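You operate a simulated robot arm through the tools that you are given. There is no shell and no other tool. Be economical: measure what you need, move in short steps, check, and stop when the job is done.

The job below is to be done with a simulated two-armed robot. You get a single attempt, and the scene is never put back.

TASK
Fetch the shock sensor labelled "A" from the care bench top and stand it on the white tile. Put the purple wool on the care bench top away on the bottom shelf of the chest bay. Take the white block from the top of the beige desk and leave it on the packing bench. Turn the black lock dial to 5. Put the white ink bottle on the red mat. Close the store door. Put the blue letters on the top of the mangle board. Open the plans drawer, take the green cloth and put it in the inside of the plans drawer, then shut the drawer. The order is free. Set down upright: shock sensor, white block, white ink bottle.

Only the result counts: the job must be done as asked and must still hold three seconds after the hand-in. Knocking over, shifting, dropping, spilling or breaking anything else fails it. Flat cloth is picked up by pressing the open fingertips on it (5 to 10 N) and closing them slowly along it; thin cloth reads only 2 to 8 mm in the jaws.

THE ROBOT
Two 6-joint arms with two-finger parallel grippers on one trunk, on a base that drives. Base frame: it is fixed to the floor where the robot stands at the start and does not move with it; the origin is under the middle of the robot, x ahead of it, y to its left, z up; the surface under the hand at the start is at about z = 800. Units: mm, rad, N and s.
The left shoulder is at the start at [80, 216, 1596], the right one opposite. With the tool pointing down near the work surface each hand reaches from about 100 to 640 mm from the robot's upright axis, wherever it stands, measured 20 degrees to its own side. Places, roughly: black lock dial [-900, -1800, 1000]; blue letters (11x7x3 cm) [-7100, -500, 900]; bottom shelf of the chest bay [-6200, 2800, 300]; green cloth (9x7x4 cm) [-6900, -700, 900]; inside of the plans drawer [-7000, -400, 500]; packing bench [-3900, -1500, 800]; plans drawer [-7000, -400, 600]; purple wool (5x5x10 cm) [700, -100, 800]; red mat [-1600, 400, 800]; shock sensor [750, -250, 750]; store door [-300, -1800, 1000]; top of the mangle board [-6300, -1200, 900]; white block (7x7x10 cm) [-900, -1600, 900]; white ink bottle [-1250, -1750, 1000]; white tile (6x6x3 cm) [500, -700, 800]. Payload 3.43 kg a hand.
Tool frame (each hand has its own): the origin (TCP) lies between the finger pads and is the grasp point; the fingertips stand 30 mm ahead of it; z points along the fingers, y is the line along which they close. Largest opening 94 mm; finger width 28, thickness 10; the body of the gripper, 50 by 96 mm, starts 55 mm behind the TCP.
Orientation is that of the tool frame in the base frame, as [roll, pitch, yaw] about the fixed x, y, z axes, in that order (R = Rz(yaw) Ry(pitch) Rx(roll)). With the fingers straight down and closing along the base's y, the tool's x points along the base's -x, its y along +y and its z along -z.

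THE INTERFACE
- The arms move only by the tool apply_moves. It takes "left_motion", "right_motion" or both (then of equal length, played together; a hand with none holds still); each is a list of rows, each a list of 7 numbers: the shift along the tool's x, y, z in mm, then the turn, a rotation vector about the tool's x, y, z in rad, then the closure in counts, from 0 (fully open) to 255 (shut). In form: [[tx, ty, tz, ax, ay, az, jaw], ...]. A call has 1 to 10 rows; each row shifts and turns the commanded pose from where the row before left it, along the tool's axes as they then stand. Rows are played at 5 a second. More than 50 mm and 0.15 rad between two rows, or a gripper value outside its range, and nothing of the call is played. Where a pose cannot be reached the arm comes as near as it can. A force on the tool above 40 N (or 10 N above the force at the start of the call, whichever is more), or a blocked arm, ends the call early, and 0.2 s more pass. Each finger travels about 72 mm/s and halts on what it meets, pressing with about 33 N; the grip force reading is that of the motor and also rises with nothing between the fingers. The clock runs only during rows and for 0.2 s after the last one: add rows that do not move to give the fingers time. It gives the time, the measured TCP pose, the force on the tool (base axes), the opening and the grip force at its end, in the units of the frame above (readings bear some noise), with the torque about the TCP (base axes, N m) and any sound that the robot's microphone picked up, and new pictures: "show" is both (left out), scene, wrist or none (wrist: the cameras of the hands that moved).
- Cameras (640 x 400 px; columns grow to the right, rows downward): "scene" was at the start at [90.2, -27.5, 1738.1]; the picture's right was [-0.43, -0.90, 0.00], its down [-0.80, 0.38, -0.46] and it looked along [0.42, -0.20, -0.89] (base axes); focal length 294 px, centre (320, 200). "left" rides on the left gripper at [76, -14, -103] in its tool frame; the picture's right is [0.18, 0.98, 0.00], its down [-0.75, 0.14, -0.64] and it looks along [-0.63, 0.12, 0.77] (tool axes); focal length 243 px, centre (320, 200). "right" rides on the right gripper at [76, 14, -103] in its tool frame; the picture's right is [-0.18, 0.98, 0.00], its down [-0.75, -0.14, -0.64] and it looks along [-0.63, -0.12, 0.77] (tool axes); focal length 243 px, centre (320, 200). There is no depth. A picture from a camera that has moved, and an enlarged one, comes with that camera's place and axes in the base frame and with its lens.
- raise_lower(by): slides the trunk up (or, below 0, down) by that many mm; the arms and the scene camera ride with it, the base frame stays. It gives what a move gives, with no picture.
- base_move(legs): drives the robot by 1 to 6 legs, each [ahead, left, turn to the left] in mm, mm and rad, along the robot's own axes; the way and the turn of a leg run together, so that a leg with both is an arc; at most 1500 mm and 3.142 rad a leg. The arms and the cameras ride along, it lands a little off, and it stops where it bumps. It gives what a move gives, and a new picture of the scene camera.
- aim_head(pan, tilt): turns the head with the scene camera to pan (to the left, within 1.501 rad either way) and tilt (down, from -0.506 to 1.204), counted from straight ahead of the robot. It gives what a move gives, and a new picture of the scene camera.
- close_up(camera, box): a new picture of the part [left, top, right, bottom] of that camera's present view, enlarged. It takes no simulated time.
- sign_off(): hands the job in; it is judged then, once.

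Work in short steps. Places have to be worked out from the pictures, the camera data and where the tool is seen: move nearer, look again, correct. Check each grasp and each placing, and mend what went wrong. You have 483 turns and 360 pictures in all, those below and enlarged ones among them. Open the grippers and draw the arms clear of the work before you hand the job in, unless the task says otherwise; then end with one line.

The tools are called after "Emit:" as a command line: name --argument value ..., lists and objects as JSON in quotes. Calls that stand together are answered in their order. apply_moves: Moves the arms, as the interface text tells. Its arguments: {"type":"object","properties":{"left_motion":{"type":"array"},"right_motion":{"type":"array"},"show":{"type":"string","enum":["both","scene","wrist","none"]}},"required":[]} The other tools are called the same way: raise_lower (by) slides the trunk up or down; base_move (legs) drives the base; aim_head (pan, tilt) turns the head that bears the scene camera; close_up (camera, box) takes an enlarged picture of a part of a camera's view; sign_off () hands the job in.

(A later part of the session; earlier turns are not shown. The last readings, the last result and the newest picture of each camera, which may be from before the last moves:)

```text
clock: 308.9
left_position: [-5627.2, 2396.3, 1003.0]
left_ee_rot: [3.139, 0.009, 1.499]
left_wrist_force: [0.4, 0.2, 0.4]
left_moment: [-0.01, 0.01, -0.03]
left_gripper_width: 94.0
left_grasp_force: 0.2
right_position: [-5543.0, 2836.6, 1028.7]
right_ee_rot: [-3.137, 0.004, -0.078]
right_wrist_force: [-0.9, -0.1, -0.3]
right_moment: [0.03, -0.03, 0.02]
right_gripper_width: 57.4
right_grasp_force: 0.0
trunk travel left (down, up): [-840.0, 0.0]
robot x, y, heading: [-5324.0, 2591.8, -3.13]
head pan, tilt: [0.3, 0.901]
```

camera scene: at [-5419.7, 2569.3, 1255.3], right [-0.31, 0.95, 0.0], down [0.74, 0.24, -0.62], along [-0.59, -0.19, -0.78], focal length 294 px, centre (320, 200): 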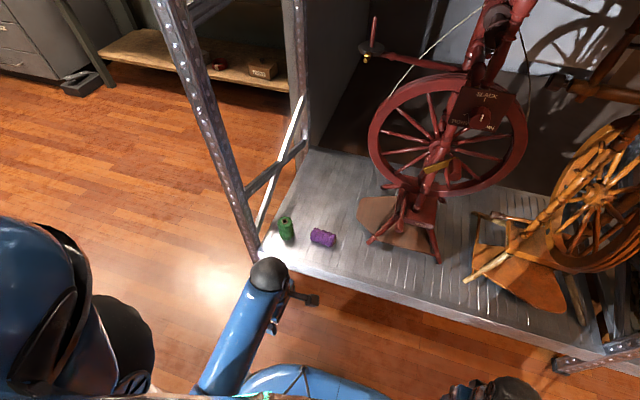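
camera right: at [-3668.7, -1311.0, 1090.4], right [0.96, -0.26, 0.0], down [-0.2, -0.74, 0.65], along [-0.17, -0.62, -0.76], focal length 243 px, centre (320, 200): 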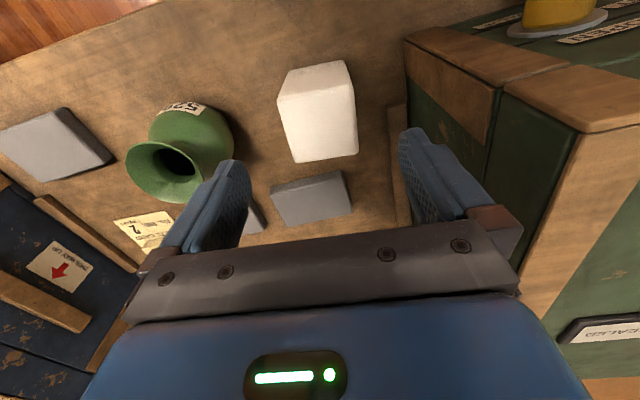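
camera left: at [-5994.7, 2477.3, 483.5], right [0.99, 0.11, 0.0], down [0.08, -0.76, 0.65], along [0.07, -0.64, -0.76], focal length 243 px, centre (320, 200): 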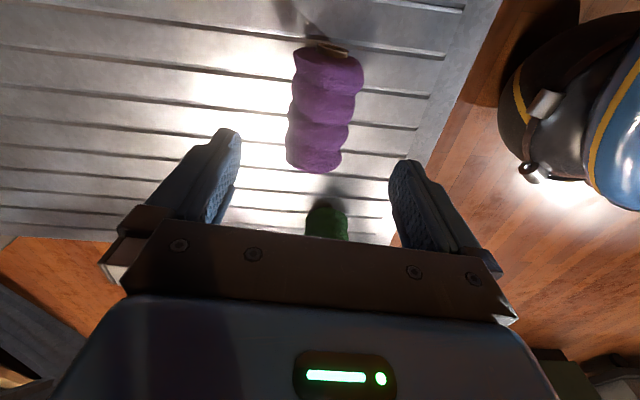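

Wool is settled. Drive back toward the plans chest, keeping well clear of the green cabinet: left 900, ahead 560, left 2000.

Emit:
base_move --legs '[[0, 950, 0], [560, 0, 0], [0, 1400, 0], [0, 600, 0]]'

Emit:
aim_head --pan 0.2 --tilt 0.7

```text
clock: 326.3
left_position: [-6172.6, -556.8, 1004.3]
left_ee_rot: [3.137, 0.01, 1.479]
left_wrist_force: [-0.1, -0.4, 0.6]
left_moment: [-0.01, 0.01, 0.0]
left_gripper_width: 93.8
left_grasp_force: 0.0
right_position: [-6080.3, -118.7, 1029.2]
right_ee_rot: [-3.137, 0.003, -0.098]
right_wrist_force: [-1.0, -0.4, 0.6]
right_moment: [-0.02, 0.0, -0.01]
right_gripper_width: 57.0
right_grasp_force: 0.1
trunk travel left (down, up): [-840.0, 0.0]
robot x, y, heading: [-5863.1, -367.3, 3.133]
head pan, tilt: [0.3, 0.901]
camera scene: at [-5963.9, -386.0, 1765.2], right [-0.29, 0.96, 0.0], down [0.75, 0.23, -0.62], along [-0.59, -0.18, -0.78], focal length 294 px, centre (320, 200)
```

scene: 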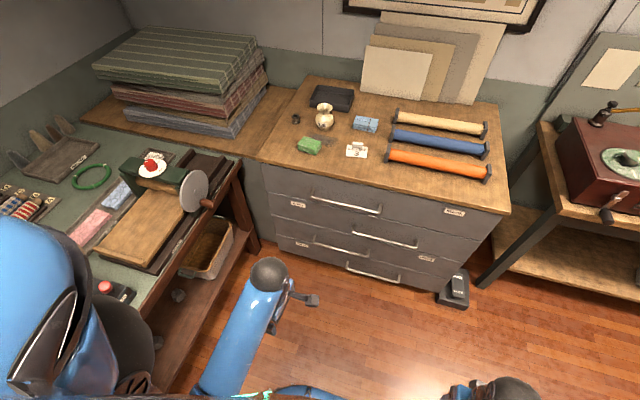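

```text
clock: 327.0
left_position: [-6172.4, -558.2, 1003.9]
left_ee_rot: [3.137, 0.009, 1.48]
left_wrist_force: [-0.6, 0.2, 0.7]
left_moment: [0.03, -0.01, -0.02]
left_gripper_width: 94.0
left_grasp_force: 0.0
right_position: [-6080.0, -118.8, 1028.7]
right_ee_rot: [-3.137, 0.003, -0.097]
right_wrist_force: [0.6, 0.1, 1.2]
right_moment: [0.01, 0.03, -0.03]
right_gripper_width: 57.2
right_grasp_force: 0.1
trunk travel left (down, up): [-840.0, 0.0]
robot x, y, heading: [-5861.1, -367.7, 3.134]
head pan, tilt: [0.201, 0.7]
camera scene: at [-5974.9, -382.5, 1781.3], right [-0.19, 0.98, 0.0], down [0.63, 0.12, -0.76], along [-0.75, -0.15, -0.64], focal length 294 px, centre (320, 200)
```

scene: 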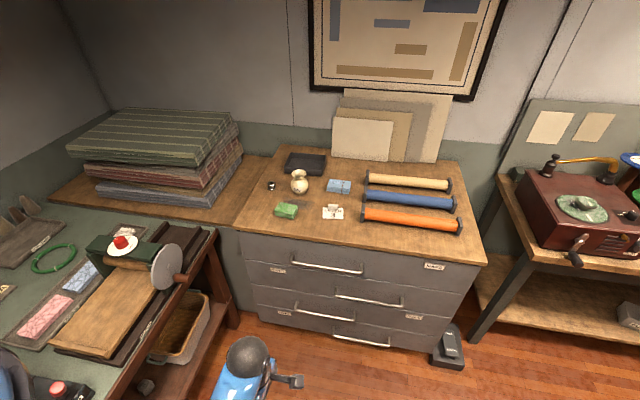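

Emit:
close_up --camera "scene" --box '[230, 140, 490, 350]'

Emit:
close_up --camera "scene" --box '[0, 180, 240, 380]'

Emit:
close_up --camera "scene" --box '[255, 165, 365, 235]'

```text
1.90 times, centred on (360, 245) of scene
camera zoom: at [-5974.9, -382.5, 1781.3], right [-0.19, 0.98, 0.0], down [0.63, 0.12, -0.76], along [-0.75, -0.15, -0.64], focal length 559 px, centre (244, 114)
```

zoom: 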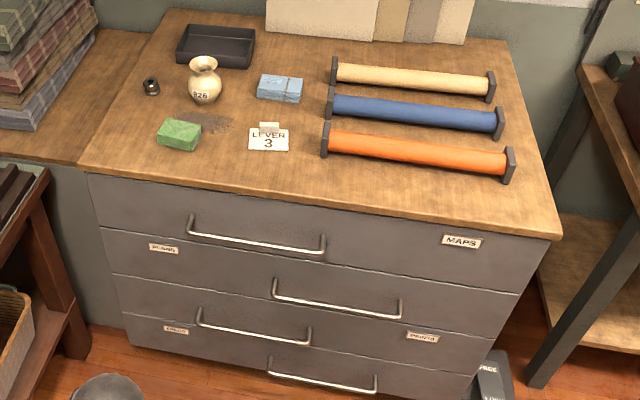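

```text
2.00 times, centred on (120, 280) of scene
camera zoom: at [-5974.9, -382.5, 1781.3], right [-0.19, 0.98, 0.0], down [0.63, 0.12, -0.76], along [-0.75, -0.15, -0.64], focal length 587 px, centre (720, 40)
```

zoom: 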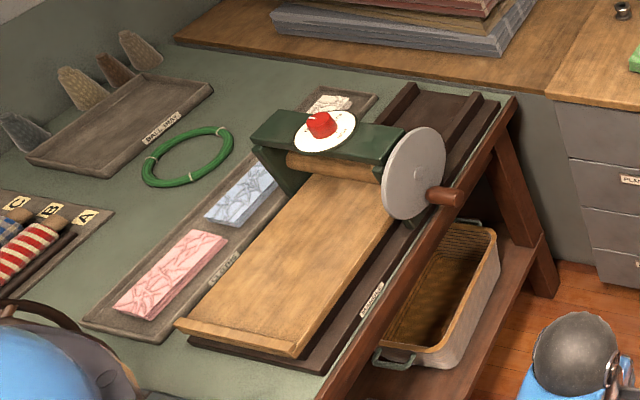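

```text
5.71 times, centred on (310, 200) of scene
camera zoom: at [-5974.9, -382.5, 1781.3], right [-0.19, 0.98, 0.0], down [0.63, 0.12, -0.76], along [-0.75, -0.15, -0.64], focal length 1677 px, centre (377, 200)
```

zoom: 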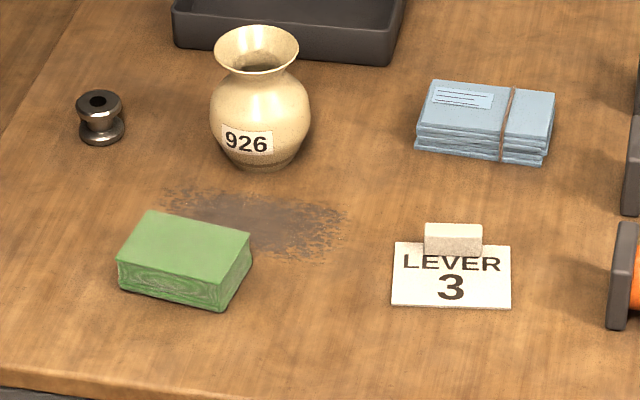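

Emit:
close_up --camera "scene" --box '[260, 255, 440, 350]'

```text
3.56 times, centred on (350, 302) of scene
camera zoom: at [-5974.9, -382.5, 1781.3], right [-0.19, 0.98, 0.0], down [0.63, 0.12, -0.76], along [-0.75, -0.15, -0.64], focal length 1044 px, centre (213, -164)
```

zoom: 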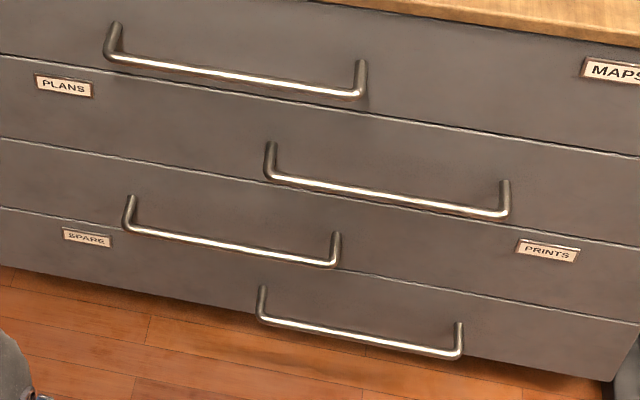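

The PLANS drawer is the second one (handle centre ≈[-6715,-308,592]); letters ≈[-7098,-509,915], cloth ≈[-6882,-710,924], mangle board ≈[-6330,-1165,~880]. First the letters with the left hand: drive ahead 600 and right 45.

Emit:
base_move --legs '[[0, -45, 0], [590, 0, 0]]'

Emit:
apply_moves --left_motion '[[0, -20, -10, 0, 0, 0, 0], [0, -30, -10, 0, 0, 0, 0], [0, -30, 0, 0, 0, 0, 0], [0, -30, 0, 0, 0, 0, 0]]' --show "both"

```text
clock: 330.6
left_position: [-6718.2, -505.5, 1003.2]
left_ee_rot: [3.138, 0.008, 1.471]
left_wrist_force: [-0.2, -0.6, 0.2]
left_moment: [-0.01, 0.0, -0.02]
left_gripper_width: 94.0
left_grasp_force: 0.1
right_position: [-6624.3, -69.1, 1029.0]
right_ee_rot: [-3.137, 0.002, -0.102]
right_wrist_force: [0.1, -0.2, 0.2]
right_moment: [0.0, 0.0, 0.01]
right_gripper_width: 57.1
right_grasp_force: 0.2
trunk travel left (down, up): [-840.0, 0.0]
robot x, y, heading: [-6403.5, -318.4, 3.133]
head pan, tilt: [0.201, 0.7]
stopped in leg 2: the robot was blocked; the commanded pose is now the measured one
camera scene: at [-6520.8, -332.3, 1781.2], right [-0.19, 0.98, 0.0], down [0.63, 0.12, -0.76], along [-0.75, -0.14, -0.64], focal length 294 px, centre (320, 200)
```

scene: 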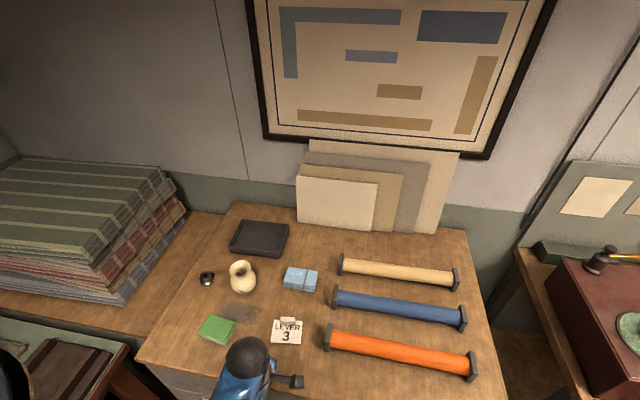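

```text
clock: 331.6
left_position: [-6828.5, -494.5, 1021.4]
left_ee_rot: [3.139, 0.009, 1.473]
left_wrist_force: [0.2, -0.3, -0.4]
left_moment: [0.01, 0.01, -0.01]
left_gripper_width: 94.0
left_grasp_force: 0.1
right_position: [-6624.4, -67.6, 1029.7]
right_ee_rot: [-3.136, 0.004, -0.102]
right_wrist_force: [-0.1, 0.2, 0.1]
right_moment: [0.0, -0.02, 0.03]
right_gripper_width: 57.2
right_grasp_force: 0.0
trunk travel left (down, up): [-840.0, 0.0]
robot x, y, heading: [-6409.6, -315.6, 3.133]
head pan, tilt: [0.201, 0.7]
camera scene: at [-6520.1, -332.1, 1781.3], right [-0.19, 0.98, 0.0], down [0.63, 0.12, -0.76], along [-0.75, -0.14, -0.64], focal length 294 px, centre (320, 200)
camera left: at [-6834.8, -416.5, 1123.4], right [1.0, 0.09, 0.0], down [0.06, -0.76, 0.65], along [0.06, -0.65, -0.76], focal length 243 px, centre (320, 200)
```

scene: 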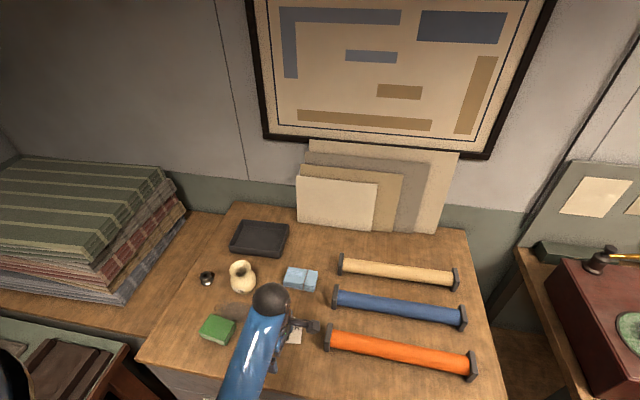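
left: 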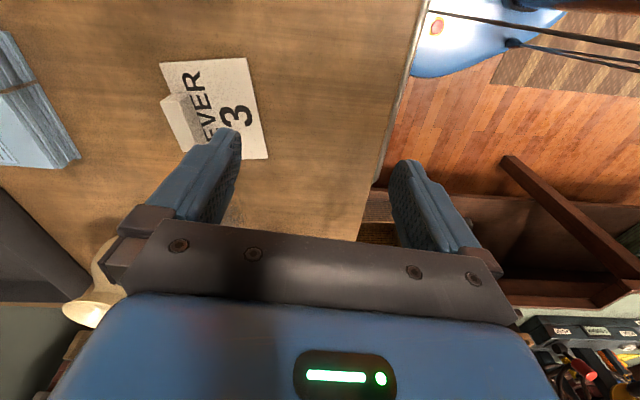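

Blocked at x≈-6404, so letters are 694 ahead; raise the left hand while extending, then lower the trunk.

Emit:
apply_moves --left_motion '[[0, -20, -25, 0, 0, 0, 0], [0, -25, -25, 0, 0, 0, 0], [0, -25, -25, 0, 0, 0, 0], [0, -25, -25, 0, 0, 0, 0], [0, -25, -25, 0, 0, 0, 0]]' --show "none"

Emit:
raise_lower --by -130

Emit:
apply_moves --left_motion '[[0, -25, -25, 0, 0, 0, 0], [0, -25, -25, 0, 0, 0, 0], [0, -25, -25, 0, 0, 0, 0], [0, -25, -25, 0, 0, 0, 0]]' --show "wrist"

```text
clock: 332.8
left_position: [-6970.2, -482.0, 1085.2]
left_ee_rot: [3.14, 0.008, 1.472]
left_wrist_force: [0.4, 0.1, 0.4]
left_moment: [-0.01, -0.01, -0.04]
left_gripper_width: 94.0
left_grasp_force: 0.0
left hand out of reach, approached as far as the arm can: row 2, 3, 4, 5
right_position: [-6625.1, -68.1, 1029.6]
right_ee_rot: [-3.137, 0.003, -0.103]
right_wrist_force: [-0.2, -0.1, -0.2]
right_moment: [-0.02, -0.03, 0.02]
right_gripper_width: 57.2
right_grasp_force: 0.0
trunk travel left (down, up): [-840.0, 0.0]
robot x, y, heading: [-6408.5, -315.5, 3.127]
head pan, tilt: [0.201, 0.7]
```

```text
clock: 334.4
left_position: [-6967.4, -482.3, 955.9]
left_ee_rot: [-3.141, 0.008, 1.471]
left_wrist_force: [-0.3, -0.7, 0.0]
left_moment: [0.01, 0.01, 0.01]
left_gripper_width: 94.0
left_grasp_force: 0.0
right_position: [-6622.8, -67.8, 899.1]
right_ee_rot: [-3.135, 0.004, -0.103]
right_wrist_force: [0.5, -0.8, -0.4]
right_moment: [0.0, -0.03, -0.01]
right_gripper_width: 56.9
right_grasp_force: 0.0
trunk travel left (down, up): [-710.0, 130.0]
robot x, y, heading: [-6404.2, -315.1, 3.128]
head pan, tilt: [0.201, 0.7]
```

```text
clock: 335.4
left_position: [-7075.9, -469.7, 1046.2]
left_ee_rot: [3.14, 0.008, 1.473]
left_wrist_force: [-0.4, 0.7, 0.0]
left_moment: [-0.03, 0.02, -0.02]
left_gripper_width: 93.9
left_grasp_force: 0.0
left hand out of reach, approached as far as the arm can: row 1, 2
right_position: [-6623.5, -67.8, 899.6]
right_ee_rot: [-3.136, 0.004, -0.103]
right_wrist_force: [0.0, -0.2, -0.5]
right_moment: [0.0, -0.02, -0.02]
right_gripper_width: 56.9
right_grasp_force: 0.1
trunk travel left (down, up): [-710.0, 130.0]
robot x, y, heading: [-6409.3, -318.1, 3.131]
head pan, tilt: [0.201, 0.7]
camera left: at [-7082.2, -392.1, 1147.6], right [1.0, 0.09, 0.0], down [0.07, -0.76, 0.65], along [0.06, -0.65, -0.76], focal length 243 px, centre (320, 200)
```

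left: 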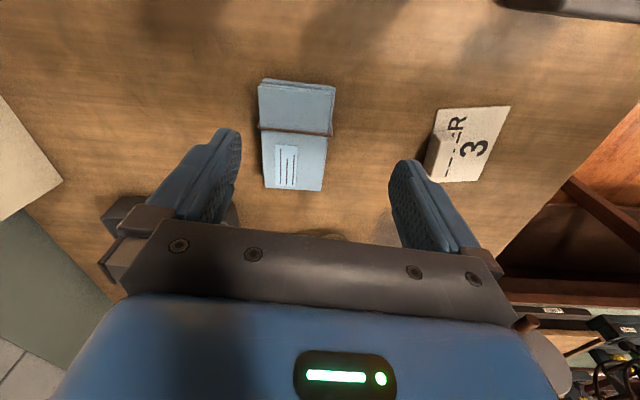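

Letters at [-7096,-505], axis 10° off; align, move over and lower to z≈970.

Emit:
apply_moves --left_motion '[[0, 0, 0, 0, 0, -0.0875, 0], [0, 0, 0, 0, 0, -0.0875, 0], [-17, -12, 0, 0, 0, 0, 0], [-16, -11, 10, 0, 0, 0, 0], [0, 0, 25, 0, 0, 0, 0], [0, 0, 25, 0, 0, 0, 0], [0, 0, 15, 0, 0, 0, 0]]' --show "wrist"

```text
clock: 337.0
left_position: [-7096.2, -506.0, 971.0]
left_ee_rot: [-3.141, 0.007, 1.648]
left_wrist_force: [-0.3, 0.5, -0.2]
left_moment: [0.0, 0.03, 0.01]
left_gripper_width: 94.1
left_grasp_force: 0.0
right_position: [-6622.6, -68.7, 899.0]
right_ee_rot: [-3.135, 0.002, -0.103]
right_wrist_force: [0.3, -0.8, 1.2]
right_moment: [0.02, 0.02, -0.03]
right_gripper_width: 57.3
right_grasp_force: 0.0
trunk travel left (down, up): [-710.0, 130.0]
robot x, y, heading: [-6407.0, -315.7, 3.128]
head pan, tilt: [0.201, 0.7]
camera left: at [-7115.8, -430.2, 1072.5], right [0.97, 0.26, 0.0], down [0.2, -0.74, 0.65], along [0.17, -0.63, -0.76], focal length 243 px, centre (320, 200)
```

left: 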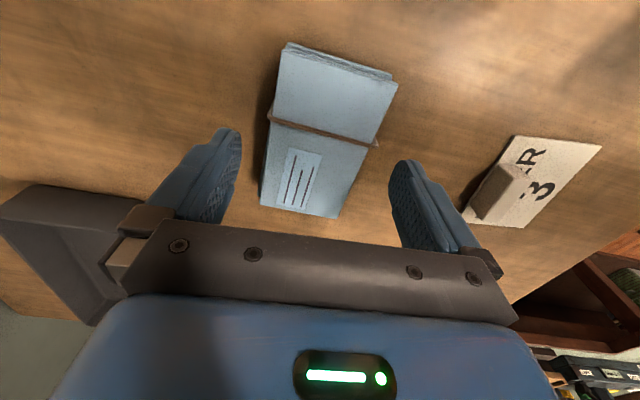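

Aligned with the bundle. Descend to z≈936 and close.

Emit:
apply_moves --left_motion '[[6, -2, 12, 0, 0, 0, 0], [0, 0, 12, 0, 0, 0, 0], [0, 0, 8, 0, 0, 0, 0], [0, 0, 4, 0, 0, 0, 0]]' --show "none"

```text
clock: 338.0
left_position: [-7097.7, -499.6, 935.6]
left_ee_rot: [3.141, 0.009, 1.647]
left_wrist_force: [0.8, 0.7, 0.0]
left_moment: [0.0, -0.03, 0.0]
left_gripper_width: 94.1
left_grasp_force: 0.0
right_position: [-6622.4, -68.9, 898.9]
right_ee_rot: [-3.138, 0.003, -0.103]
right_wrist_force: [0.1, -0.7, 0.4]
right_moment: [-0.04, -0.01, -0.01]
right_gripper_width: 56.8
right_grasp_force: 0.1
trunk travel left (down, up): [-710.0, 130.0]
robot x, y, heading: [-6410.4, -317.3, 3.134]
head pan, tilt: [0.201, 0.7]
```

Emit:
apply_moves --left_motion '[[0, 0, 3, 0, 0, 0, 0], [0, 0, 3, 0, 0, 0, 0]]' --show "wrist"

```text
clock: 338.6
left_position: [-7096.7, -499.8, 936.1]
left_ee_rot: [-3.133, 0.008, 1.648]
left_wrist_force: [0.9, -1.4, 29.0]
left_moment: [0.43, -1.45, -0.16]
left_gripper_width: 93.4
left_grasp_force: 0.1
right_position: [-6620.1, -68.0, 899.7]
right_ee_rot: [-3.136, 0.006, -0.103]
right_wrist_force: [-0.7, -0.1, 0.6]
right_moment: [-0.02, 0.01, -0.02]
right_gripper_width: 57.1
right_grasp_force: 0.1
trunk travel left (down, up): [-710.0, 130.0]
robot x, y, heading: [-6406.7, -316.8, 3.129]
head pan, tilt: [0.201, 0.7]
camera left: at [-7115.9, -423.8, 1037.4], right [0.97, 0.26, -0.01], down [0.21, -0.74, 0.65], along [0.16, -0.63, -0.76], focal length 243 px, centre (320, 200)
```

left: 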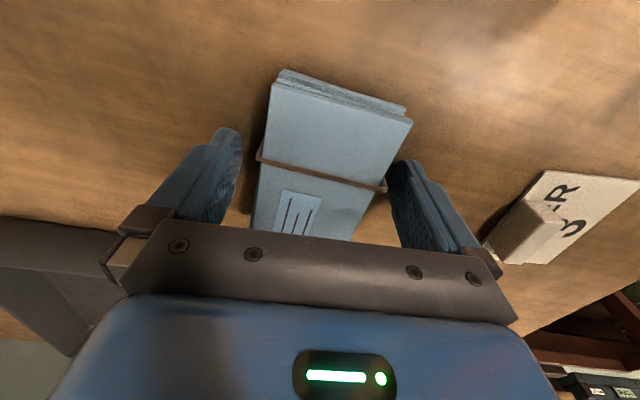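

Touching the top; raise 4 and close gently.

Emit:
apply_moves --left_motion '[[0, 0, -5, 0, 0, 0, 0], [0, 0, 0, 0, 0, 0, 30], [0, 0, 0, 0, 0, 0, 50], [0, 0, 0, 0, 0, 0, 80], [0, 0, 0, 0, 0, 0, 120], [0, 0, 0, 0, 0, 0, 160], [0, 0, 0, 0, 0, 0, 160]]' --show "wrist"

```text
clock: 340.2
left_position: [-7096.1, -499.4, 935.3]
left_ee_rot: [-3.14, 0.009, 1.648]
left_wrist_force: [6.0, -0.4, 8.1]
left_moment: [0.16, -0.55, -0.05]
left_gripper_width: 71.8
left_grasp_force: 32.7
right_position: [-6621.3, -68.1, 899.7]
right_ee_rot: [-3.135, 0.006, -0.103]
right_wrist_force: [-0.9, -0.2, 0.0]
right_moment: [0.02, 0.02, 0.03]
right_gripper_width: 57.2
right_grasp_force: 0.1
trunk travel left (down, up): [-710.0, 130.0]
robot x, y, heading: [-6408.4, -317.5, 3.129]
head pan, tilt: [0.201, 0.7]
camera left: at [-7115.9, -423.6, 1036.8], right [0.97, 0.26, 0.0], down [0.2, -0.74, 0.65], along [0.17, -0.63, -0.76], focal length 243 px, centre (320, 200)
```

left: 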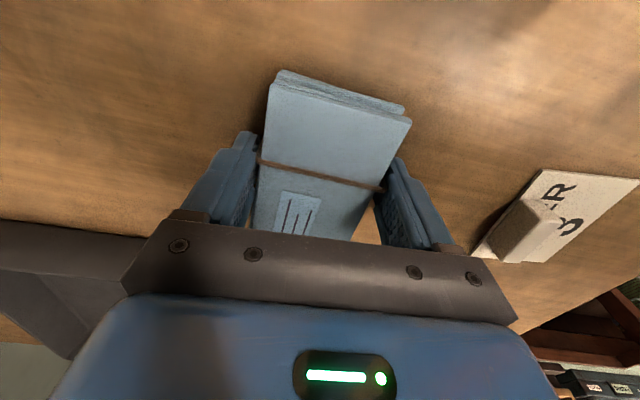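

Gripped (72 mm). Lift and check.

Emit:
apply_moves --left_motion '[[0, 0, -8, 0, 0, 0, 170], [0, 0, -15, 0, 0, 0, 170], [0, 0, -20, 0, 0, 0, 170], [0, 0, -20, 0, 0, 0, 170]]' --show "wrist"

```text
clock: 341.2
left_position: [-7098.1, -499.5, 996.5]
left_ee_rot: [3.141, 0.008, 1.647]
left_wrist_force: [-0.1, 0.0, -0.9]
left_moment: [0.01, -0.02, 0.01]
left_gripper_width: 71.7
left_grasp_force: 33.0
right_position: [-6623.2, -68.0, 899.8]
right_ee_rot: [-3.135, 0.003, -0.102]
right_wrist_force: [0.6, 0.5, -0.5]
right_moment: [-0.01, -0.03, 0.0]
right_gripper_width: 57.3
right_grasp_force: 0.1
trunk travel left (down, up): [-710.0, 130.0]
robot x, y, heading: [-6405.2, -315.3, 3.131]
head pan, tilt: [0.201, 0.7]
camera left: at [-7117.8, -423.9, 1098.4], right [0.97, 0.26, 0.0], down [0.2, -0.74, 0.65], along [0.17, -0.63, -0.76], focal length 243 px, centre (320, 200)
```

left: 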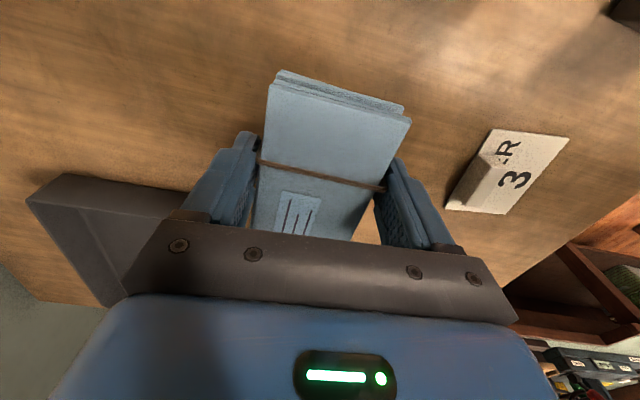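

Held. Raise the trunk, back off 420, and bring the hand in.

Emit:
raise_lower --by 100

Emit:
base_move --legs '[[-400, 0, 0], [0, 290, 0]]'

Emit:
aim_head --pan 0.8 --tilt 0.9

```text
clock: 342.5
left_position: [-7099.2, -499.5, 1096.9]
left_ee_rot: [-3.14, 0.009, 1.648]
left_wrist_force: [0.0, -0.2, -0.6]
left_moment: [-0.04, -0.02, 0.0]
left_gripper_width: 71.5
left_grasp_force: 33.1
right_position: [-6623.0, -68.0, 999.3]
right_ee_rot: [-3.136, 0.003, -0.103]
right_wrist_force: [0.1, 0.2, 0.8]
right_moment: [0.0, -0.01, -0.01]
right_gripper_width: 56.9
right_grasp_force: 0.0
trunk travel left (down, up): [-810.0, 30.0]
robot x, y, heading: [-6405.7, -314.9, 3.125]
head pan, tilt: [0.201, 0.7]
```

```text
clock: 346.6
left_position: [-6702.0, -789.2, 1098.1]
left_ee_rot: [-3.14, 0.01, 1.643]
left_wrist_force: [0.3, 0.8, -1.1]
left_moment: [-0.01, 0.0, -0.02]
left_gripper_width: 71.2
left_grasp_force: 32.8
right_position: [-6225.1, -361.8, 998.8]
right_ee_rot: [-3.14, 0.004, -0.108]
right_wrist_force: [0.1, 0.1, 0.1]
right_moment: [-0.01, -0.01, -0.01]
right_gripper_width: 57.2
right_grasp_force: 0.1
trunk travel left (down, up): [-810.0, 30.0]
robot x, y, heading: [-6009.2, -612.9, 3.126]
head pan, tilt: [0.201, 0.7]
camera scene: at [-6122.3, -623.3, 1751.4], right [-0.18, 0.98, 0.0], down [0.63, 0.12, -0.77], along [-0.75, -0.14, -0.64], focal length 294 px, centre (320, 200)
```

scene: 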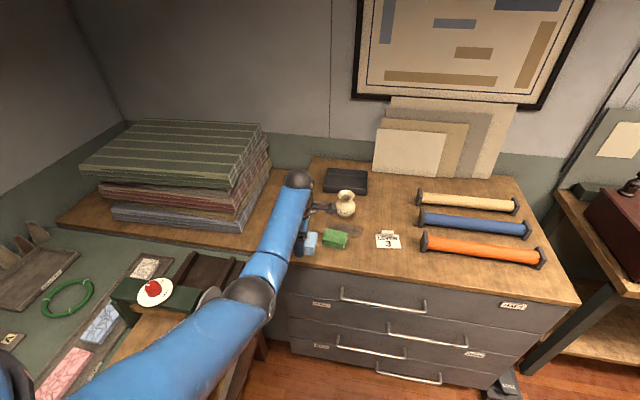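

```text
clock: 347.6
left_position: [-6701.6, -792.5, 1097.1]
left_ee_rot: [3.14, 0.007, 1.643]
left_wrist_force: [-0.9, 0.1, -0.9]
left_moment: [0.03, 0.01, -0.06]
left_gripper_width: 71.0
left_grasp_force: 33.3
right_position: [-6226.0, -363.7, 999.1]
right_ee_rot: [-3.136, 0.003, -0.106]
right_wrist_force: [-0.2, 0.7, 0.6]
right_moment: [0.02, -0.01, 0.01]
right_gripper_width: 57.3
right_grasp_force: 0.0
trunk travel left (down, up): [-810.0, 30.0]
robot x, y, heading: [-6012.2, -612.3, 3.126]
head pan, tilt: [0.799, 0.901]
camera scene: at [-6092.9, -666.6, 1735.1], right [-0.71, 0.71, 0.0], down [0.56, 0.55, -0.62], along [-0.44, -0.44, -0.78], focal length 294 px, centre (320, 200)
```

scene: 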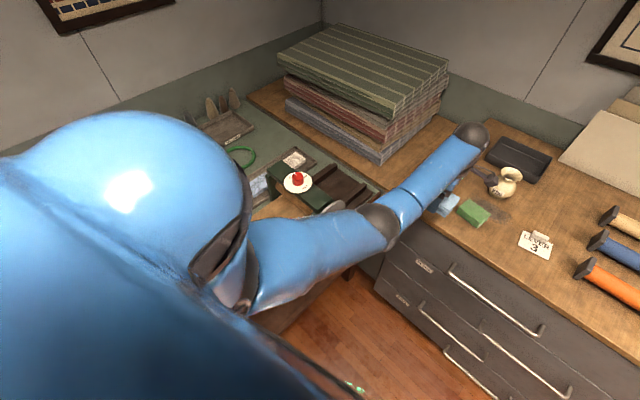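

Mangle knob tops out near z≈1050 at [-6488,-1157]; I route around it: first pull the hand back (+x), then sideways (−y).

Emit:
apply_moves --left_motion '[[-3, 41, 2, 0, 0, 0, 170], [-3, 41, 2, 0, 0, 0, 170], [-3, 41, 2, 0, 0, 0, 170], [-3, 41, 2, 0, 0, 0, 170], [-3, 41, 2, 0, 0, 0, 170], [-3, 41, 2, 0, 0, 0, 170], [-3, 41, 2, 0, 0, 0, 170], [-3, 41, 2, 0, 0, 0, 170], [-3, 43, 2, 0, 0, 0, 170]]' --show "none"

Emit:
apply_moves --left_motion '[[-40, -3, 0, 0, 0, 0, 170], [-40, -3, 0, 0, 0, 0, 170], [-40, -3, 0, 0, 0, 0, 170], [-40, -3, 0, 0, 0, 0, 170], [-40, -3, 0, 0, 0, 0, 170]]' --show "both"

```text
clock: 349.6
left_position: [-6357.7, -791.4, 1010.7]
left_ee_rot: [-3.137, 0.008, 1.643]
left_wrist_force: [-0.1, -0.1, -1.0]
left_moment: [0.02, 0.03, -0.02]
left_gripper_width: 70.4
left_grasp_force: 33.1
left hand out of reach, approached as far as the arm can: row 2, 3, 4, 5, 6, 7
right_position: [-6222.7, -362.5, 1000.8]
right_ee_rot: [-3.136, 0.005, -0.11]
right_wrist_force: [-0.5, 0.1, -0.2]
right_moment: [0.0, 0.03, -0.05]
right_gripper_width: 57.5
right_grasp_force: 0.1
trunk travel left (down, up): [-810.0, 30.0]
robot x, y, heading: [-6012.5, -610.3, 3.123]
head pan, tilt: [0.799, 0.901]
```

```text
clock: 350.8
left_position: [-6360.9, -993.0, 1010.4]
left_ee_rot: [-3.141, 0.007, 1.643]
left_wrist_force: [0.0, -0.7, -0.5]
left_moment: [0.02, 0.0, -0.04]
left_gripper_width: 70.3
left_grasp_force: 33.3
right_position: [-6225.2, -364.0, 1000.0]
right_ee_rot: [-3.135, 0.002, -0.108]
right_wrist_force: [-0.2, 0.1, 0.0]
right_moment: [0.02, -0.01, 0.0]
right_gripper_width: 57.3
right_grasp_force: 0.1
trunk travel left (down, up): [-810.0, 30.0]
robot x, y, heading: [-6013.3, -609.9, 3.126]
head pan, tilt: [0.799, 0.901]
camera scene: at [-6092.9, -667.2, 1735.1], right [-0.71, 0.71, 0.0], down [0.56, 0.55, -0.62], along [-0.44, -0.44, -0.78], focal length 294 px, centre (320, 200)
camera left: at [-6380.2, -917.5, 1112.5], right [0.97, 0.25, 0.0], down [0.19, -0.74, 0.65], along [0.16, -0.63, -0.76], focal length 243 px, centre (320, 200)
```

scene: 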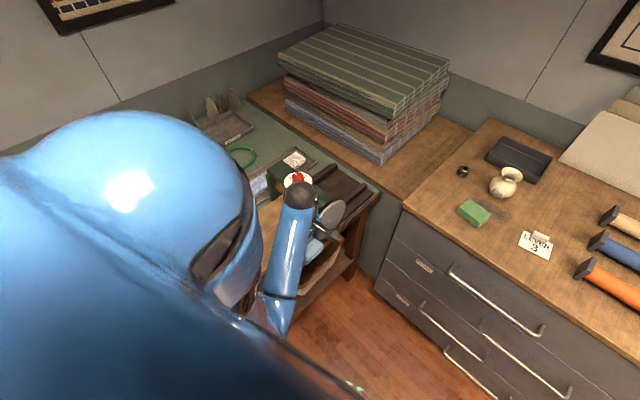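
left: 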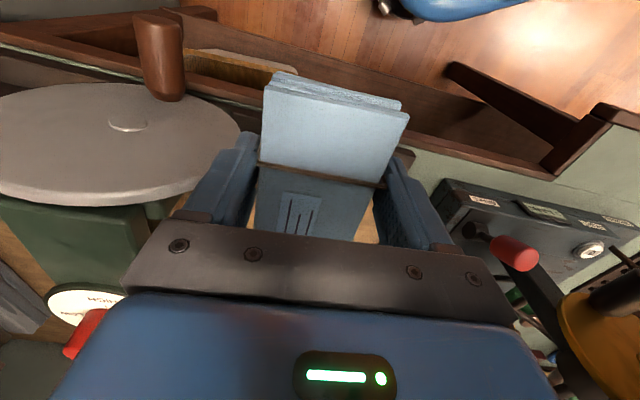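

The crank wheel is close on the −x side; shift +x 40 first, then go over the board.

Emit:
apply_moves --left_motion '[[-3, 20, 0, 0, 0, 0, 170], [0, 20, 0, 0, 0, 0, 170], [-30, 0, 0, 0, 0, 0, 170], [-35, -2, 0, 0, 0, 0, 170], [-35, -2, 0, 0, 0, 0, 170], [-35, -2, 0, 0, 0, 0, 170], [-35, -2, 0, 0, 0, 0, 170]]' --show "both"

```text
clock: 352.4
left_position: [-6317.1, -1162.7, 1012.9]
left_ee_rot: [3.141, 0.006, 1.644]
left_wrist_force: [0.1, 0.0, -1.3]
left_moment: [-0.02, 0.01, 0.02]
left_gripper_width: 70.3
left_grasp_force: 32.7
right_position: [-6224.9, -364.7, 999.7]
right_ee_rot: [-3.136, 0.003, -0.108]
right_wrist_force: [-0.8, -0.2, -0.2]
right_moment: [-0.01, 0.01, 0.0]
right_gripper_width: 57.0
right_grasp_force: 0.0
trunk travel left (down, up): [-810.0, 30.0]
robot x, y, heading: [-6015.8, -612.4, 3.126]
head pan, tilt: [0.799, 0.901]
camera scene: at [-6093.2, -667.5, 1735.1], right [-0.71, 0.71, 0.0], down [0.56, 0.55, -0.62], along [-0.44, -0.44, -0.78], focal length 294 px, centre (320, 200)
camera left: at [-6336.6, -1086.8, 1114.4], right [0.97, 0.25, 0.0], down [0.19, -0.74, 0.65], along [0.16, -0.63, -0.76], focal length 243 px, centre (320, 200)
```

scene: 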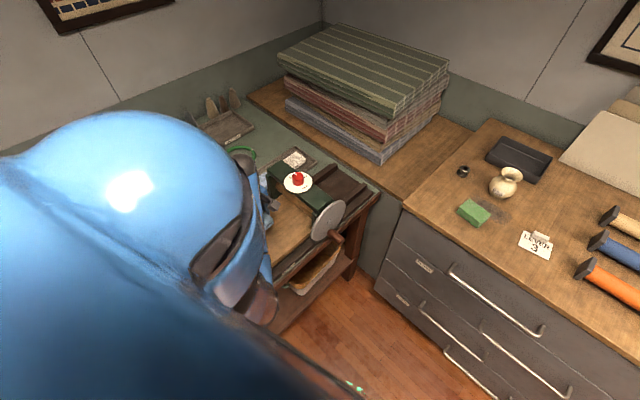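
left: 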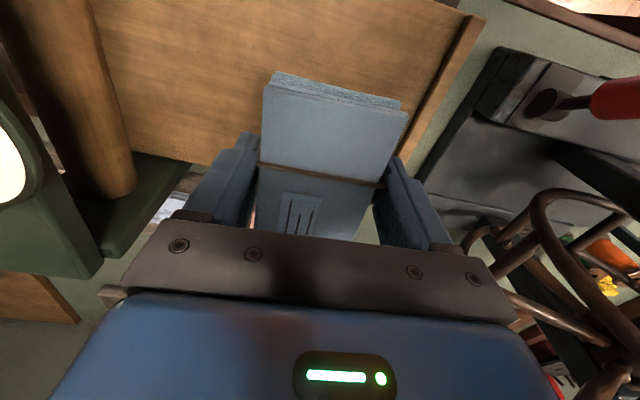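

Centred over the board. Lower to z≈940.

Emit:
apply_moves --left_motion '[[0, 0, 20, 0, 0, 0, 170], [0, 0, 20, 0, 0, 0, 170], [0, 0, 20, 0, 0, 0, 170], [0, 0, 13, 0, 0, 0, 170]]' --show "wrist"

```text
clock: 353.4
left_position: [-6317.8, -1161.0, 938.9]
left_ee_rot: [-3.139, 0.01, 1.641]
left_wrist_force: [-0.2, 0.0, 0.1]
left_moment: [-0.01, 0.0, -0.05]
left_gripper_width: 70.1
left_grasp_force: 33.3
right_position: [-6225.0, -363.7, 998.7]
right_ee_rot: [-3.135, 0.003, -0.109]
right_wrist_force: [-1.1, -0.9, -0.3]
right_moment: [-0.02, -0.02, 0.03]
right_gripper_width: 57.1
right_grasp_force: 0.1
trunk travel left (down, up): [-810.0, 30.0]
robot x, y, heading: [-6009.7, -609.9, 3.124]
head pan, tilt: [0.799, 0.901]
camera left: at [-6335.7, -1086.0, 1041.5], right [0.97, 0.25, 0.0], down [0.2, -0.74, 0.65], along [0.16, -0.63, -0.76], focal length 243 px, centre (320, 200)
```

left: 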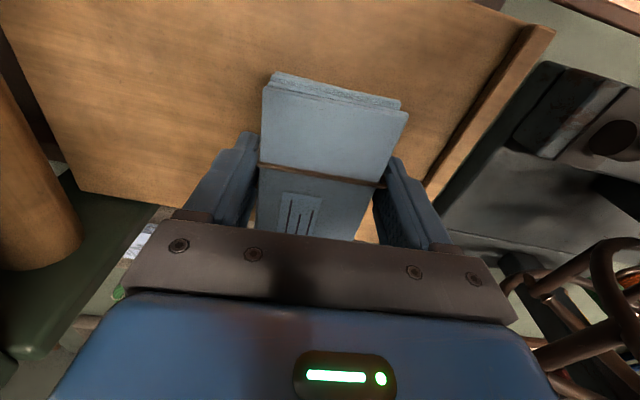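

Continue down in small steps.

Emit:
apply_moves --left_motion '[[0, 0, 4, 0, 0, 0, 170], [0, 0, 3, 0, 0, 0, 170], [0, 0, 3, 0, 0, 0, 170]]' --show "none"

Emit:
apply_moves --left_motion '[[0, 0, 3, 0, 0, 0, 170], [0, 0, 3, 0, 0, 0, 170]]' --show "none"

Emit:
apply_moves --left_motion '[[0, 0, 2, 0, 0, 0, 170], [0, 0, 2, 0, 0, 0, 170]]' --show "none"

```text
clock: 354.2
left_position: [-6316.1, -1162.1, 929.6]
left_ee_rot: [-3.141, 0.009, 1.643]
left_wrist_force: [-0.2, -0.3, -0.9]
left_moment: [-0.02, -0.01, -0.02]
left_gripper_width: 69.9
left_grasp_force: 33.2
right_position: [-6225.2, -362.0, 1000.2]
right_ee_rot: [-3.138, 0.004, -0.107]
right_wrist_force: [-0.5, 0.1, -0.5]
right_moment: [0.0, 0.0, 0.01]
right_gripper_width: 57.2
right_grasp_force: 0.0
trunk travel left (down, up): [-810.0, 30.0]
robot x, y, heading: [-6010.9, -614.0, 3.128]
head pan, tilt: [0.799, 0.901]
```

```text
clock: 354.8
left_position: [-6316.8, -1161.7, 924.0]
left_ee_rot: [3.141, 0.007, 1.642]
left_wrist_force: [-0.6, 0.5, -0.6]
left_moment: [0.04, -0.01, 0.03]
left_gripper_width: 70.0
left_grasp_force: 33.4
right_position: [-6225.2, -363.9, 999.1]
right_ee_rot: [-3.136, 0.004, -0.109]
right_wrist_force: [-0.8, 0.2, 0.1]
right_moment: [0.01, 0.03, -0.02]
right_gripper_width: 57.3
right_grasp_force: 0.1
trunk travel left (down, up): [-810.0, 30.0]
robot x, y, heading: [-6013.2, -610.9, 3.127]
head pan, tilt: [0.799, 0.901]
```

```text
clock: 355.4
left_position: [-6315.8, -1162.4, 919.9]
left_ee_rot: [-3.141, 0.008, 1.641]
left_wrist_force: [-1.0, -0.2, -0.4]
left_moment: [-0.01, -0.01, -0.01]
left_gripper_width: 70.1
left_grasp_force: 32.8
right_position: [-6225.4, -363.3, 999.5]
right_ee_rot: [-3.136, 0.004, -0.109]
right_wrist_force: [-0.7, 0.5, 0.6]
right_moment: [0.02, 0.02, -0.01]
right_gripper_width: 57.0
right_grasp_force: 0.1
trunk travel left (down, up): [-810.0, 30.0]
robot x, y, heading: [-6010.9, -609.8, 3.123]
head pan, tilt: [0.799, 0.901]
```

Emit:
apply_moves --left_motion '[[0, 0, 3, 0, 0, 0, 170], [0, 0, 3, 0, 0, 0, 170]]' --show "none"

Emit:
apply_moves --left_motion '[[0, 0, 3, 0, 0, 0, 170], [0, 0, 3, 0, 0, 0, 170]]' --show "none"

Emit:
apply_moves --left_motion '[[0, 0, 2, 0, 0, 0, 170], [0, 0, 2, 0, 0, 0, 170]]' --show "wrist"

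```text
clock: 356.0
left_position: [-6316.1, -1161.3, 913.5]
left_ee_rot: [-3.141, 0.008, 1.643]
left_wrist_force: [0.3, -0.1, 0.0]
left_moment: [0.02, -0.01, 0.01]
left_gripper_width: 70.2
left_grasp_force: 33.4
right_position: [-6225.1, -363.1, 999.0]
right_ee_rot: [-3.137, 0.003, -0.107]
right_wrist_force: [-0.7, -0.3, -0.3]
right_moment: [0.01, -0.02, 0.01]
right_gripper_width: 57.0
right_grasp_force: 0.1
trunk travel left (down, up): [-810.0, 30.0]
robot x, y, heading: [-6013.0, -610.5, 3.125]
head pan, tilt: [0.799, 0.901]
```

```text
clock: 356.6
left_position: [-6315.6, -1163.2, 907.6]
left_ee_rot: [-3.14, 0.01, 1.643]
left_wrist_force: [0.4, 0.8, -0.2]
left_moment: [0.0, 0.02, -0.03]
left_gripper_width: 70.0
left_grasp_force: 32.8
right_position: [-6225.1, -362.0, 998.8]
right_ee_rot: [-3.137, 0.004, -0.109]
right_wrist_force: [0.6, -0.6, 0.3]
right_moment: [0.01, -0.02, -0.03]
right_gripper_width: 57.1
right_grasp_force: 0.1
trunk travel left (down, up): [-810.0, 30.0]
robot x, y, heading: [-6010.5, -609.9, 3.129]
head pan, tilt: [0.799, 0.901]
```

```text
clock: 357.2
left_position: [-6316.6, -1162.1, 905.6]
left_ee_rot: [-3.137, 0.009, 1.642]
left_wrist_force: [0.3, -1.4, 9.5]
left_moment: [0.23, -0.33, -0.05]
left_gripper_width: 69.9
left_grasp_force: 33.0
right_position: [-6226.0, -362.6, 999.7]
right_ee_rot: [-3.136, 0.004, -0.106]
right_wrist_force: [-0.9, -0.8, -0.4]
right_moment: [0.01, 0.06, 0.0]
right_gripper_width: 56.9
right_grasp_force: 0.2
trunk travel left (down, up): [-810.0, 30.0]
robot x, y, heading: [-6011.5, -611.5, 3.125]
head pan, tilt: [0.799, 0.901]
camera left: at [-6335.7, -1086.1, 1007.1], right [0.97, 0.25, 0.0], down [0.2, -0.73, 0.65], along [0.16, -0.63, -0.76], focal length 243 px, centre (320, 200)
```

left: 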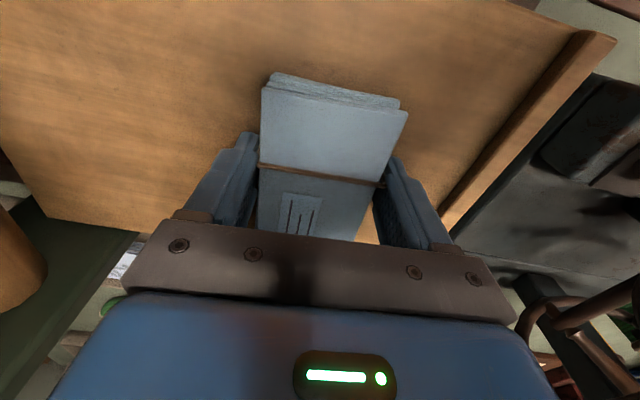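

Contact. Release gently and rise.

Emit:
apply_moves --left_motion '[[0, 0, 0, 0, 0, 0, 90], [0, 0, 0, 0, 0, 0, 60], [0, 0, 0, 0, 0, 0, 40], [0, 0, 0, 0, 0, 0, 15], [0, 0, 0, 0, 0, 0, 0], [0, 0, 0, 0, 0, 0, 0], [0, 0, -15, 0, 0, 0, 0], [0, 0, -30, 0, 0, 0, 0], [0, 0, -40, 0, 0, 0, 0], [0, 0, -30, 0, 0, 0, 0]]' --show "wrist"

```text
clock: 359.4
left_position: [-6316.3, -1161.3, 1019.2]
left_ee_rot: [-3.141, 0.006, 1.642]
left_wrist_force: [-0.2, -0.1, -0.2]
left_moment: [-0.02, -0.02, -0.01]
left_gripper_width: 94.2
left_grasp_force: 0.0
right_position: [-6224.7, -363.3, 1000.0]
right_ee_rot: [-3.136, 0.005, -0.109]
right_wrist_force: [-0.2, 0.5, 0.5]
right_moment: [-0.03, 0.04, -0.05]
right_gripper_width: 57.4
right_grasp_force: 0.1
trunk travel left (down, up): [-810.0, 30.0]
robot x, y, heading: [-6011.4, -610.5, 3.123]
head pan, tilt: [0.799, 0.901]
camera left: at [-6335.3, -1085.5, 1120.6], right [0.97, 0.25, 0.0], down [0.2, -0.74, 0.65], along [0.16, -0.63, -0.76], focal length 243 px, centre (320, 200)
```

left: 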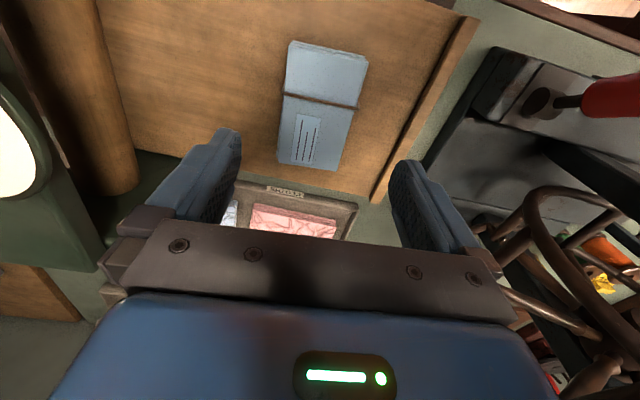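

Letters rest on the mangle board. Retract the hand (+y), then go to the cloth.

Emit:
apply_moves --left_motion '[[40, 3, 0, 0, 0, 0, 0], [40, 3, 0, 0, 0, 0, 0], [40, 3, 0, 0, 0, 0, 0], [40, 3, 0, 0, 0, 0, 0], [40, 3, 0, 0, 0, 0, 0], [40, 3, 0, 0, 0, 0, 0], [40, 3, 0, 0, 0, 0, 0], [40, 3, 0, 0, 0, 0, 0], [40, 3, 0, 0, 0, 0, 0]]' --show "none"

Emit:
base_move --legs '[[0, -90, 0], [320, 0, 0]]'

Emit:
apply_moves --left_motion '[[0, 0, 0, 0, 0, 0, 0]]' --show "wrist"

```text
clock: 361.4
left_position: [-6314.2, -799.8, 1013.0]
left_ee_rot: [-3.141, 0.007, 1.646]
left_wrist_force: [0.4, 0.7, 0.1]
left_moment: [-0.01, -0.02, 0.01]
left_gripper_width: 94.0
left_grasp_force: 0.0
left hand out of reach, approached as far as the arm can: row 3
right_position: [-6223.8, -362.3, 999.8]
right_ee_rot: [-3.137, 0.003, -0.109]
right_wrist_force: [0.1, 0.1, -0.8]
right_moment: [-0.02, -0.01, 0.0]
right_gripper_width: 57.4
right_grasp_force: 0.0
trunk travel left (down, up): [-810.0, 30.0]
robot x, y, heading: [-6007.5, -612.5, 3.13]
head pan, tilt: [0.799, 0.901]
```

```text
clock: 364.2
left_position: [-6625.6, -703.8, 1014.2]
left_ee_rot: [-3.138, 0.008, 1.641]
left_wrist_force: [1.1, 0.9, 0.8]
left_moment: [0.03, 0.01, 0.01]
left_gripper_width: 93.9
left_grasp_force: 0.1
right_position: [-6536.2, -267.6, 1000.1]
right_ee_rot: [-3.14, 0.005, -0.109]
right_wrist_force: [0.2, -0.2, -0.3]
right_moment: [0.03, 0.0, 0.03]
right_gripper_width: 57.1
right_grasp_force: 0.1
trunk travel left (down, up): [-810.0, 30.0]
robot x, y, heading: [-6326.1, -518.0, 3.127]
head pan, tilt: [0.799, 0.901]
camera scene: at [-6401.9, -568.3, 1735.5], right [-0.71, 0.71, 0.0], down [0.55, 0.55, -0.62], along [-0.44, -0.44, -0.78], focal length 294 px, centre (320, 200)
```

scene: 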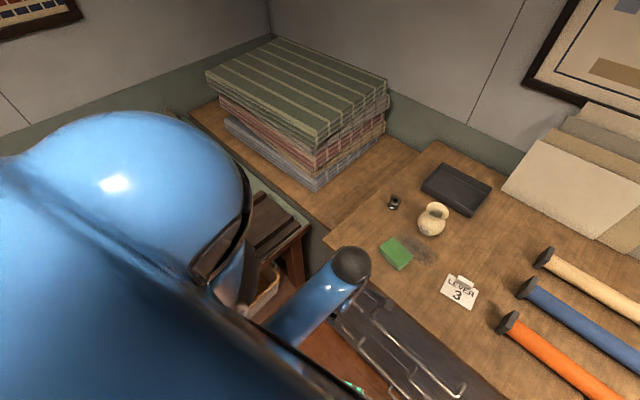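

```text
clock: 364.6
left_position: [-6628.1, -705.0, 1011.7]
left_ee_rot: [3.141, 0.007, 1.641]
left_wrist_force: [-0.2, -0.6, 0.0]
left_moment: [-0.03, -0.03, 0.01]
left_gripper_width: 94.1
left_grasp_force: 0.0
right_position: [-6539.3, -267.0, 1000.7]
right_ee_rot: [-3.136, 0.002, -0.109]
right_wrist_force: [0.1, 0.1, 0.1]
right_moment: [-0.01, 0.0, 0.0]
right_gripper_width: 57.3
right_grasp_force: 0.2
trunk travel left (down, up): [-810.0, 30.0]
robot x, y, heading: [-6322.9, -513.6, 3.125]
head pan, tilt: [0.799, 0.901]
camera left: at [-6648.2, -629.0, 1114.7], right [0.97, 0.25, 0.0], down [0.19, -0.74, 0.65], along [0.16, -0.63, -0.76], focal length 243 px, centre (320, 200)
```

left: 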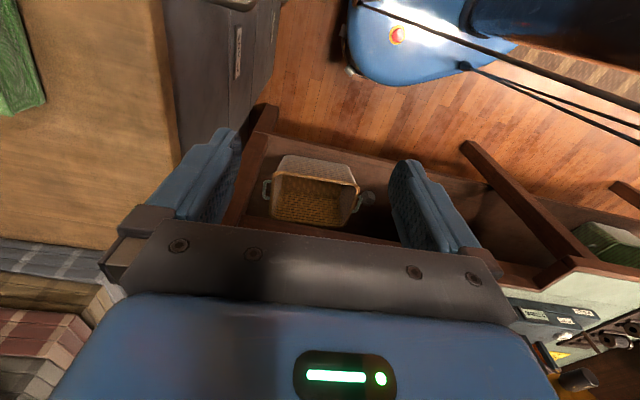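

Cloth at about [-6873,-711], turned ~12°. Extend toward it while turning.

Emit:
apply_moves --left_motion '[[0, 0, 0, 0, 0, 0.135, 0], [0, 0, 0, 0, 0, 0.135, 0], [-4, -32, 0, 0, 0, 0, 0], [-4, -32, 0, 0, 0, 0, 0], [-4, -32, 0, 0, 0, 0, 0], [-5, -32, 0, 0, 0, 0, 0], [-5, -32, 0, 0, 0, 0, 0], [-5, -32, 0, 0, 0, 0, 0]]' --show "wrist"

```text
clock: 366.4
left_position: [-6822.6, -692.9, 1013.2]
left_ee_rot: [3.14, 0.007, 1.373]
left_wrist_force: [0.0, -0.3, -0.5]
left_moment: [0.0, 0.0, -0.01]
left_gripper_width: 93.9
left_grasp_force: 0.1
right_position: [-6539.0, -266.8, 998.3]
right_ee_rot: [-3.136, 0.002, -0.107]
right_wrist_force: [0.0, -0.2, 0.0]
right_moment: [0.02, -0.04, 0.0]
right_gripper_width: 57.4
right_grasp_force: 0.0
trunk travel left (down, up): [-810.0, 30.0]
robot x, y, heading: [-6325.4, -516.6, 3.128]
head pan, tilt: [0.799, 0.901]
camera left: at [-6821.3, -614.8, 1114.7], right [1.0, -0.01, 0.0], down [-0.01, -0.76, 0.65], along [-0.01, -0.65, -0.76], focal length 243 px, centre (320, 200)
```

left: 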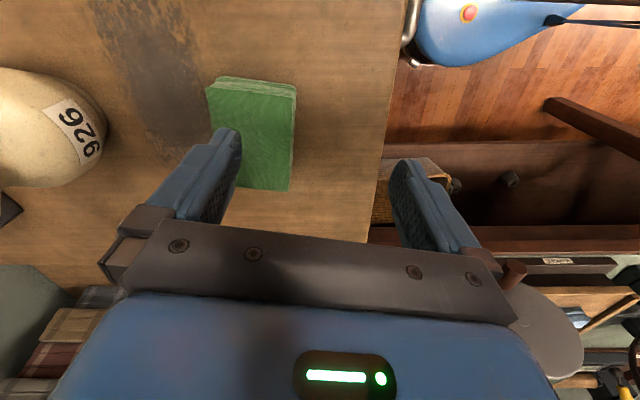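

Cloth centre [-6877,-700]; vase stays ~30 mm clear with a narrowed opening. Move over.

Emit:
apply_moves --left_motion '[[-9, -26, 0, 0, 0, -0.045, 24], [-9, -26, 0, 0, 0, 0, 24], [0, 0, 20, 0, 0, 0, 24]]' --show "both"

```text
clock: 367.2
left_position: [-6876.5, -701.0, 994.4]
left_ee_rot: [-3.14, 0.006, 1.416]
left_wrist_force: [0.5, 0.6, 0.2]
left_moment: [0.03, 0.01, -0.05]
left_gripper_width: 85.0
left_grasp_force: 0.0
right_position: [-6538.1, -267.5, 998.0]
right_ee_rot: [-3.137, 0.002, -0.108]
right_wrist_force: [-0.1, 0.0, 0.8]
right_moment: [0.03, 0.02, -0.01]
right_gripper_width: 57.2
right_grasp_force: 0.1
trunk travel left (down, up): [-810.0, 30.0]
robot x, y, heading: [-6323.9, -515.1, 3.129]
head pan, tilt: [0.799, 0.901]
camera scene: at [-6405.4, -569.7, 1735.2], right [-0.71, 0.71, 0.0], down [0.56, 0.55, -0.62], along [-0.44, -0.44, -0.78], focal length 294 px, centre (320, 200)
camera left: at [-6878.3, -623.9, 1095.2], right [1.0, 0.03, 0.0], down [0.03, -0.76, 0.65], along [0.02, -0.65, -0.76], focal length 243 px, centre (320, 200)
```

scene: 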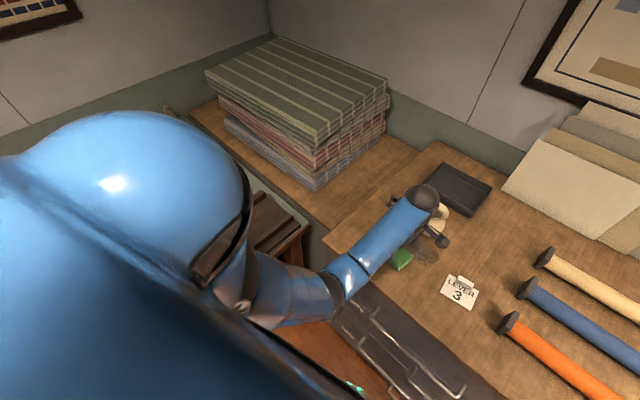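
left: 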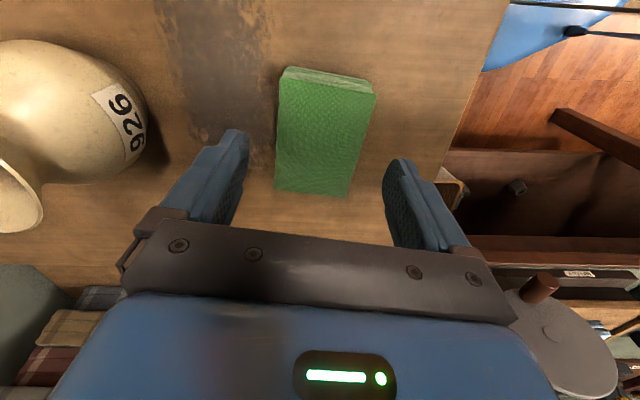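

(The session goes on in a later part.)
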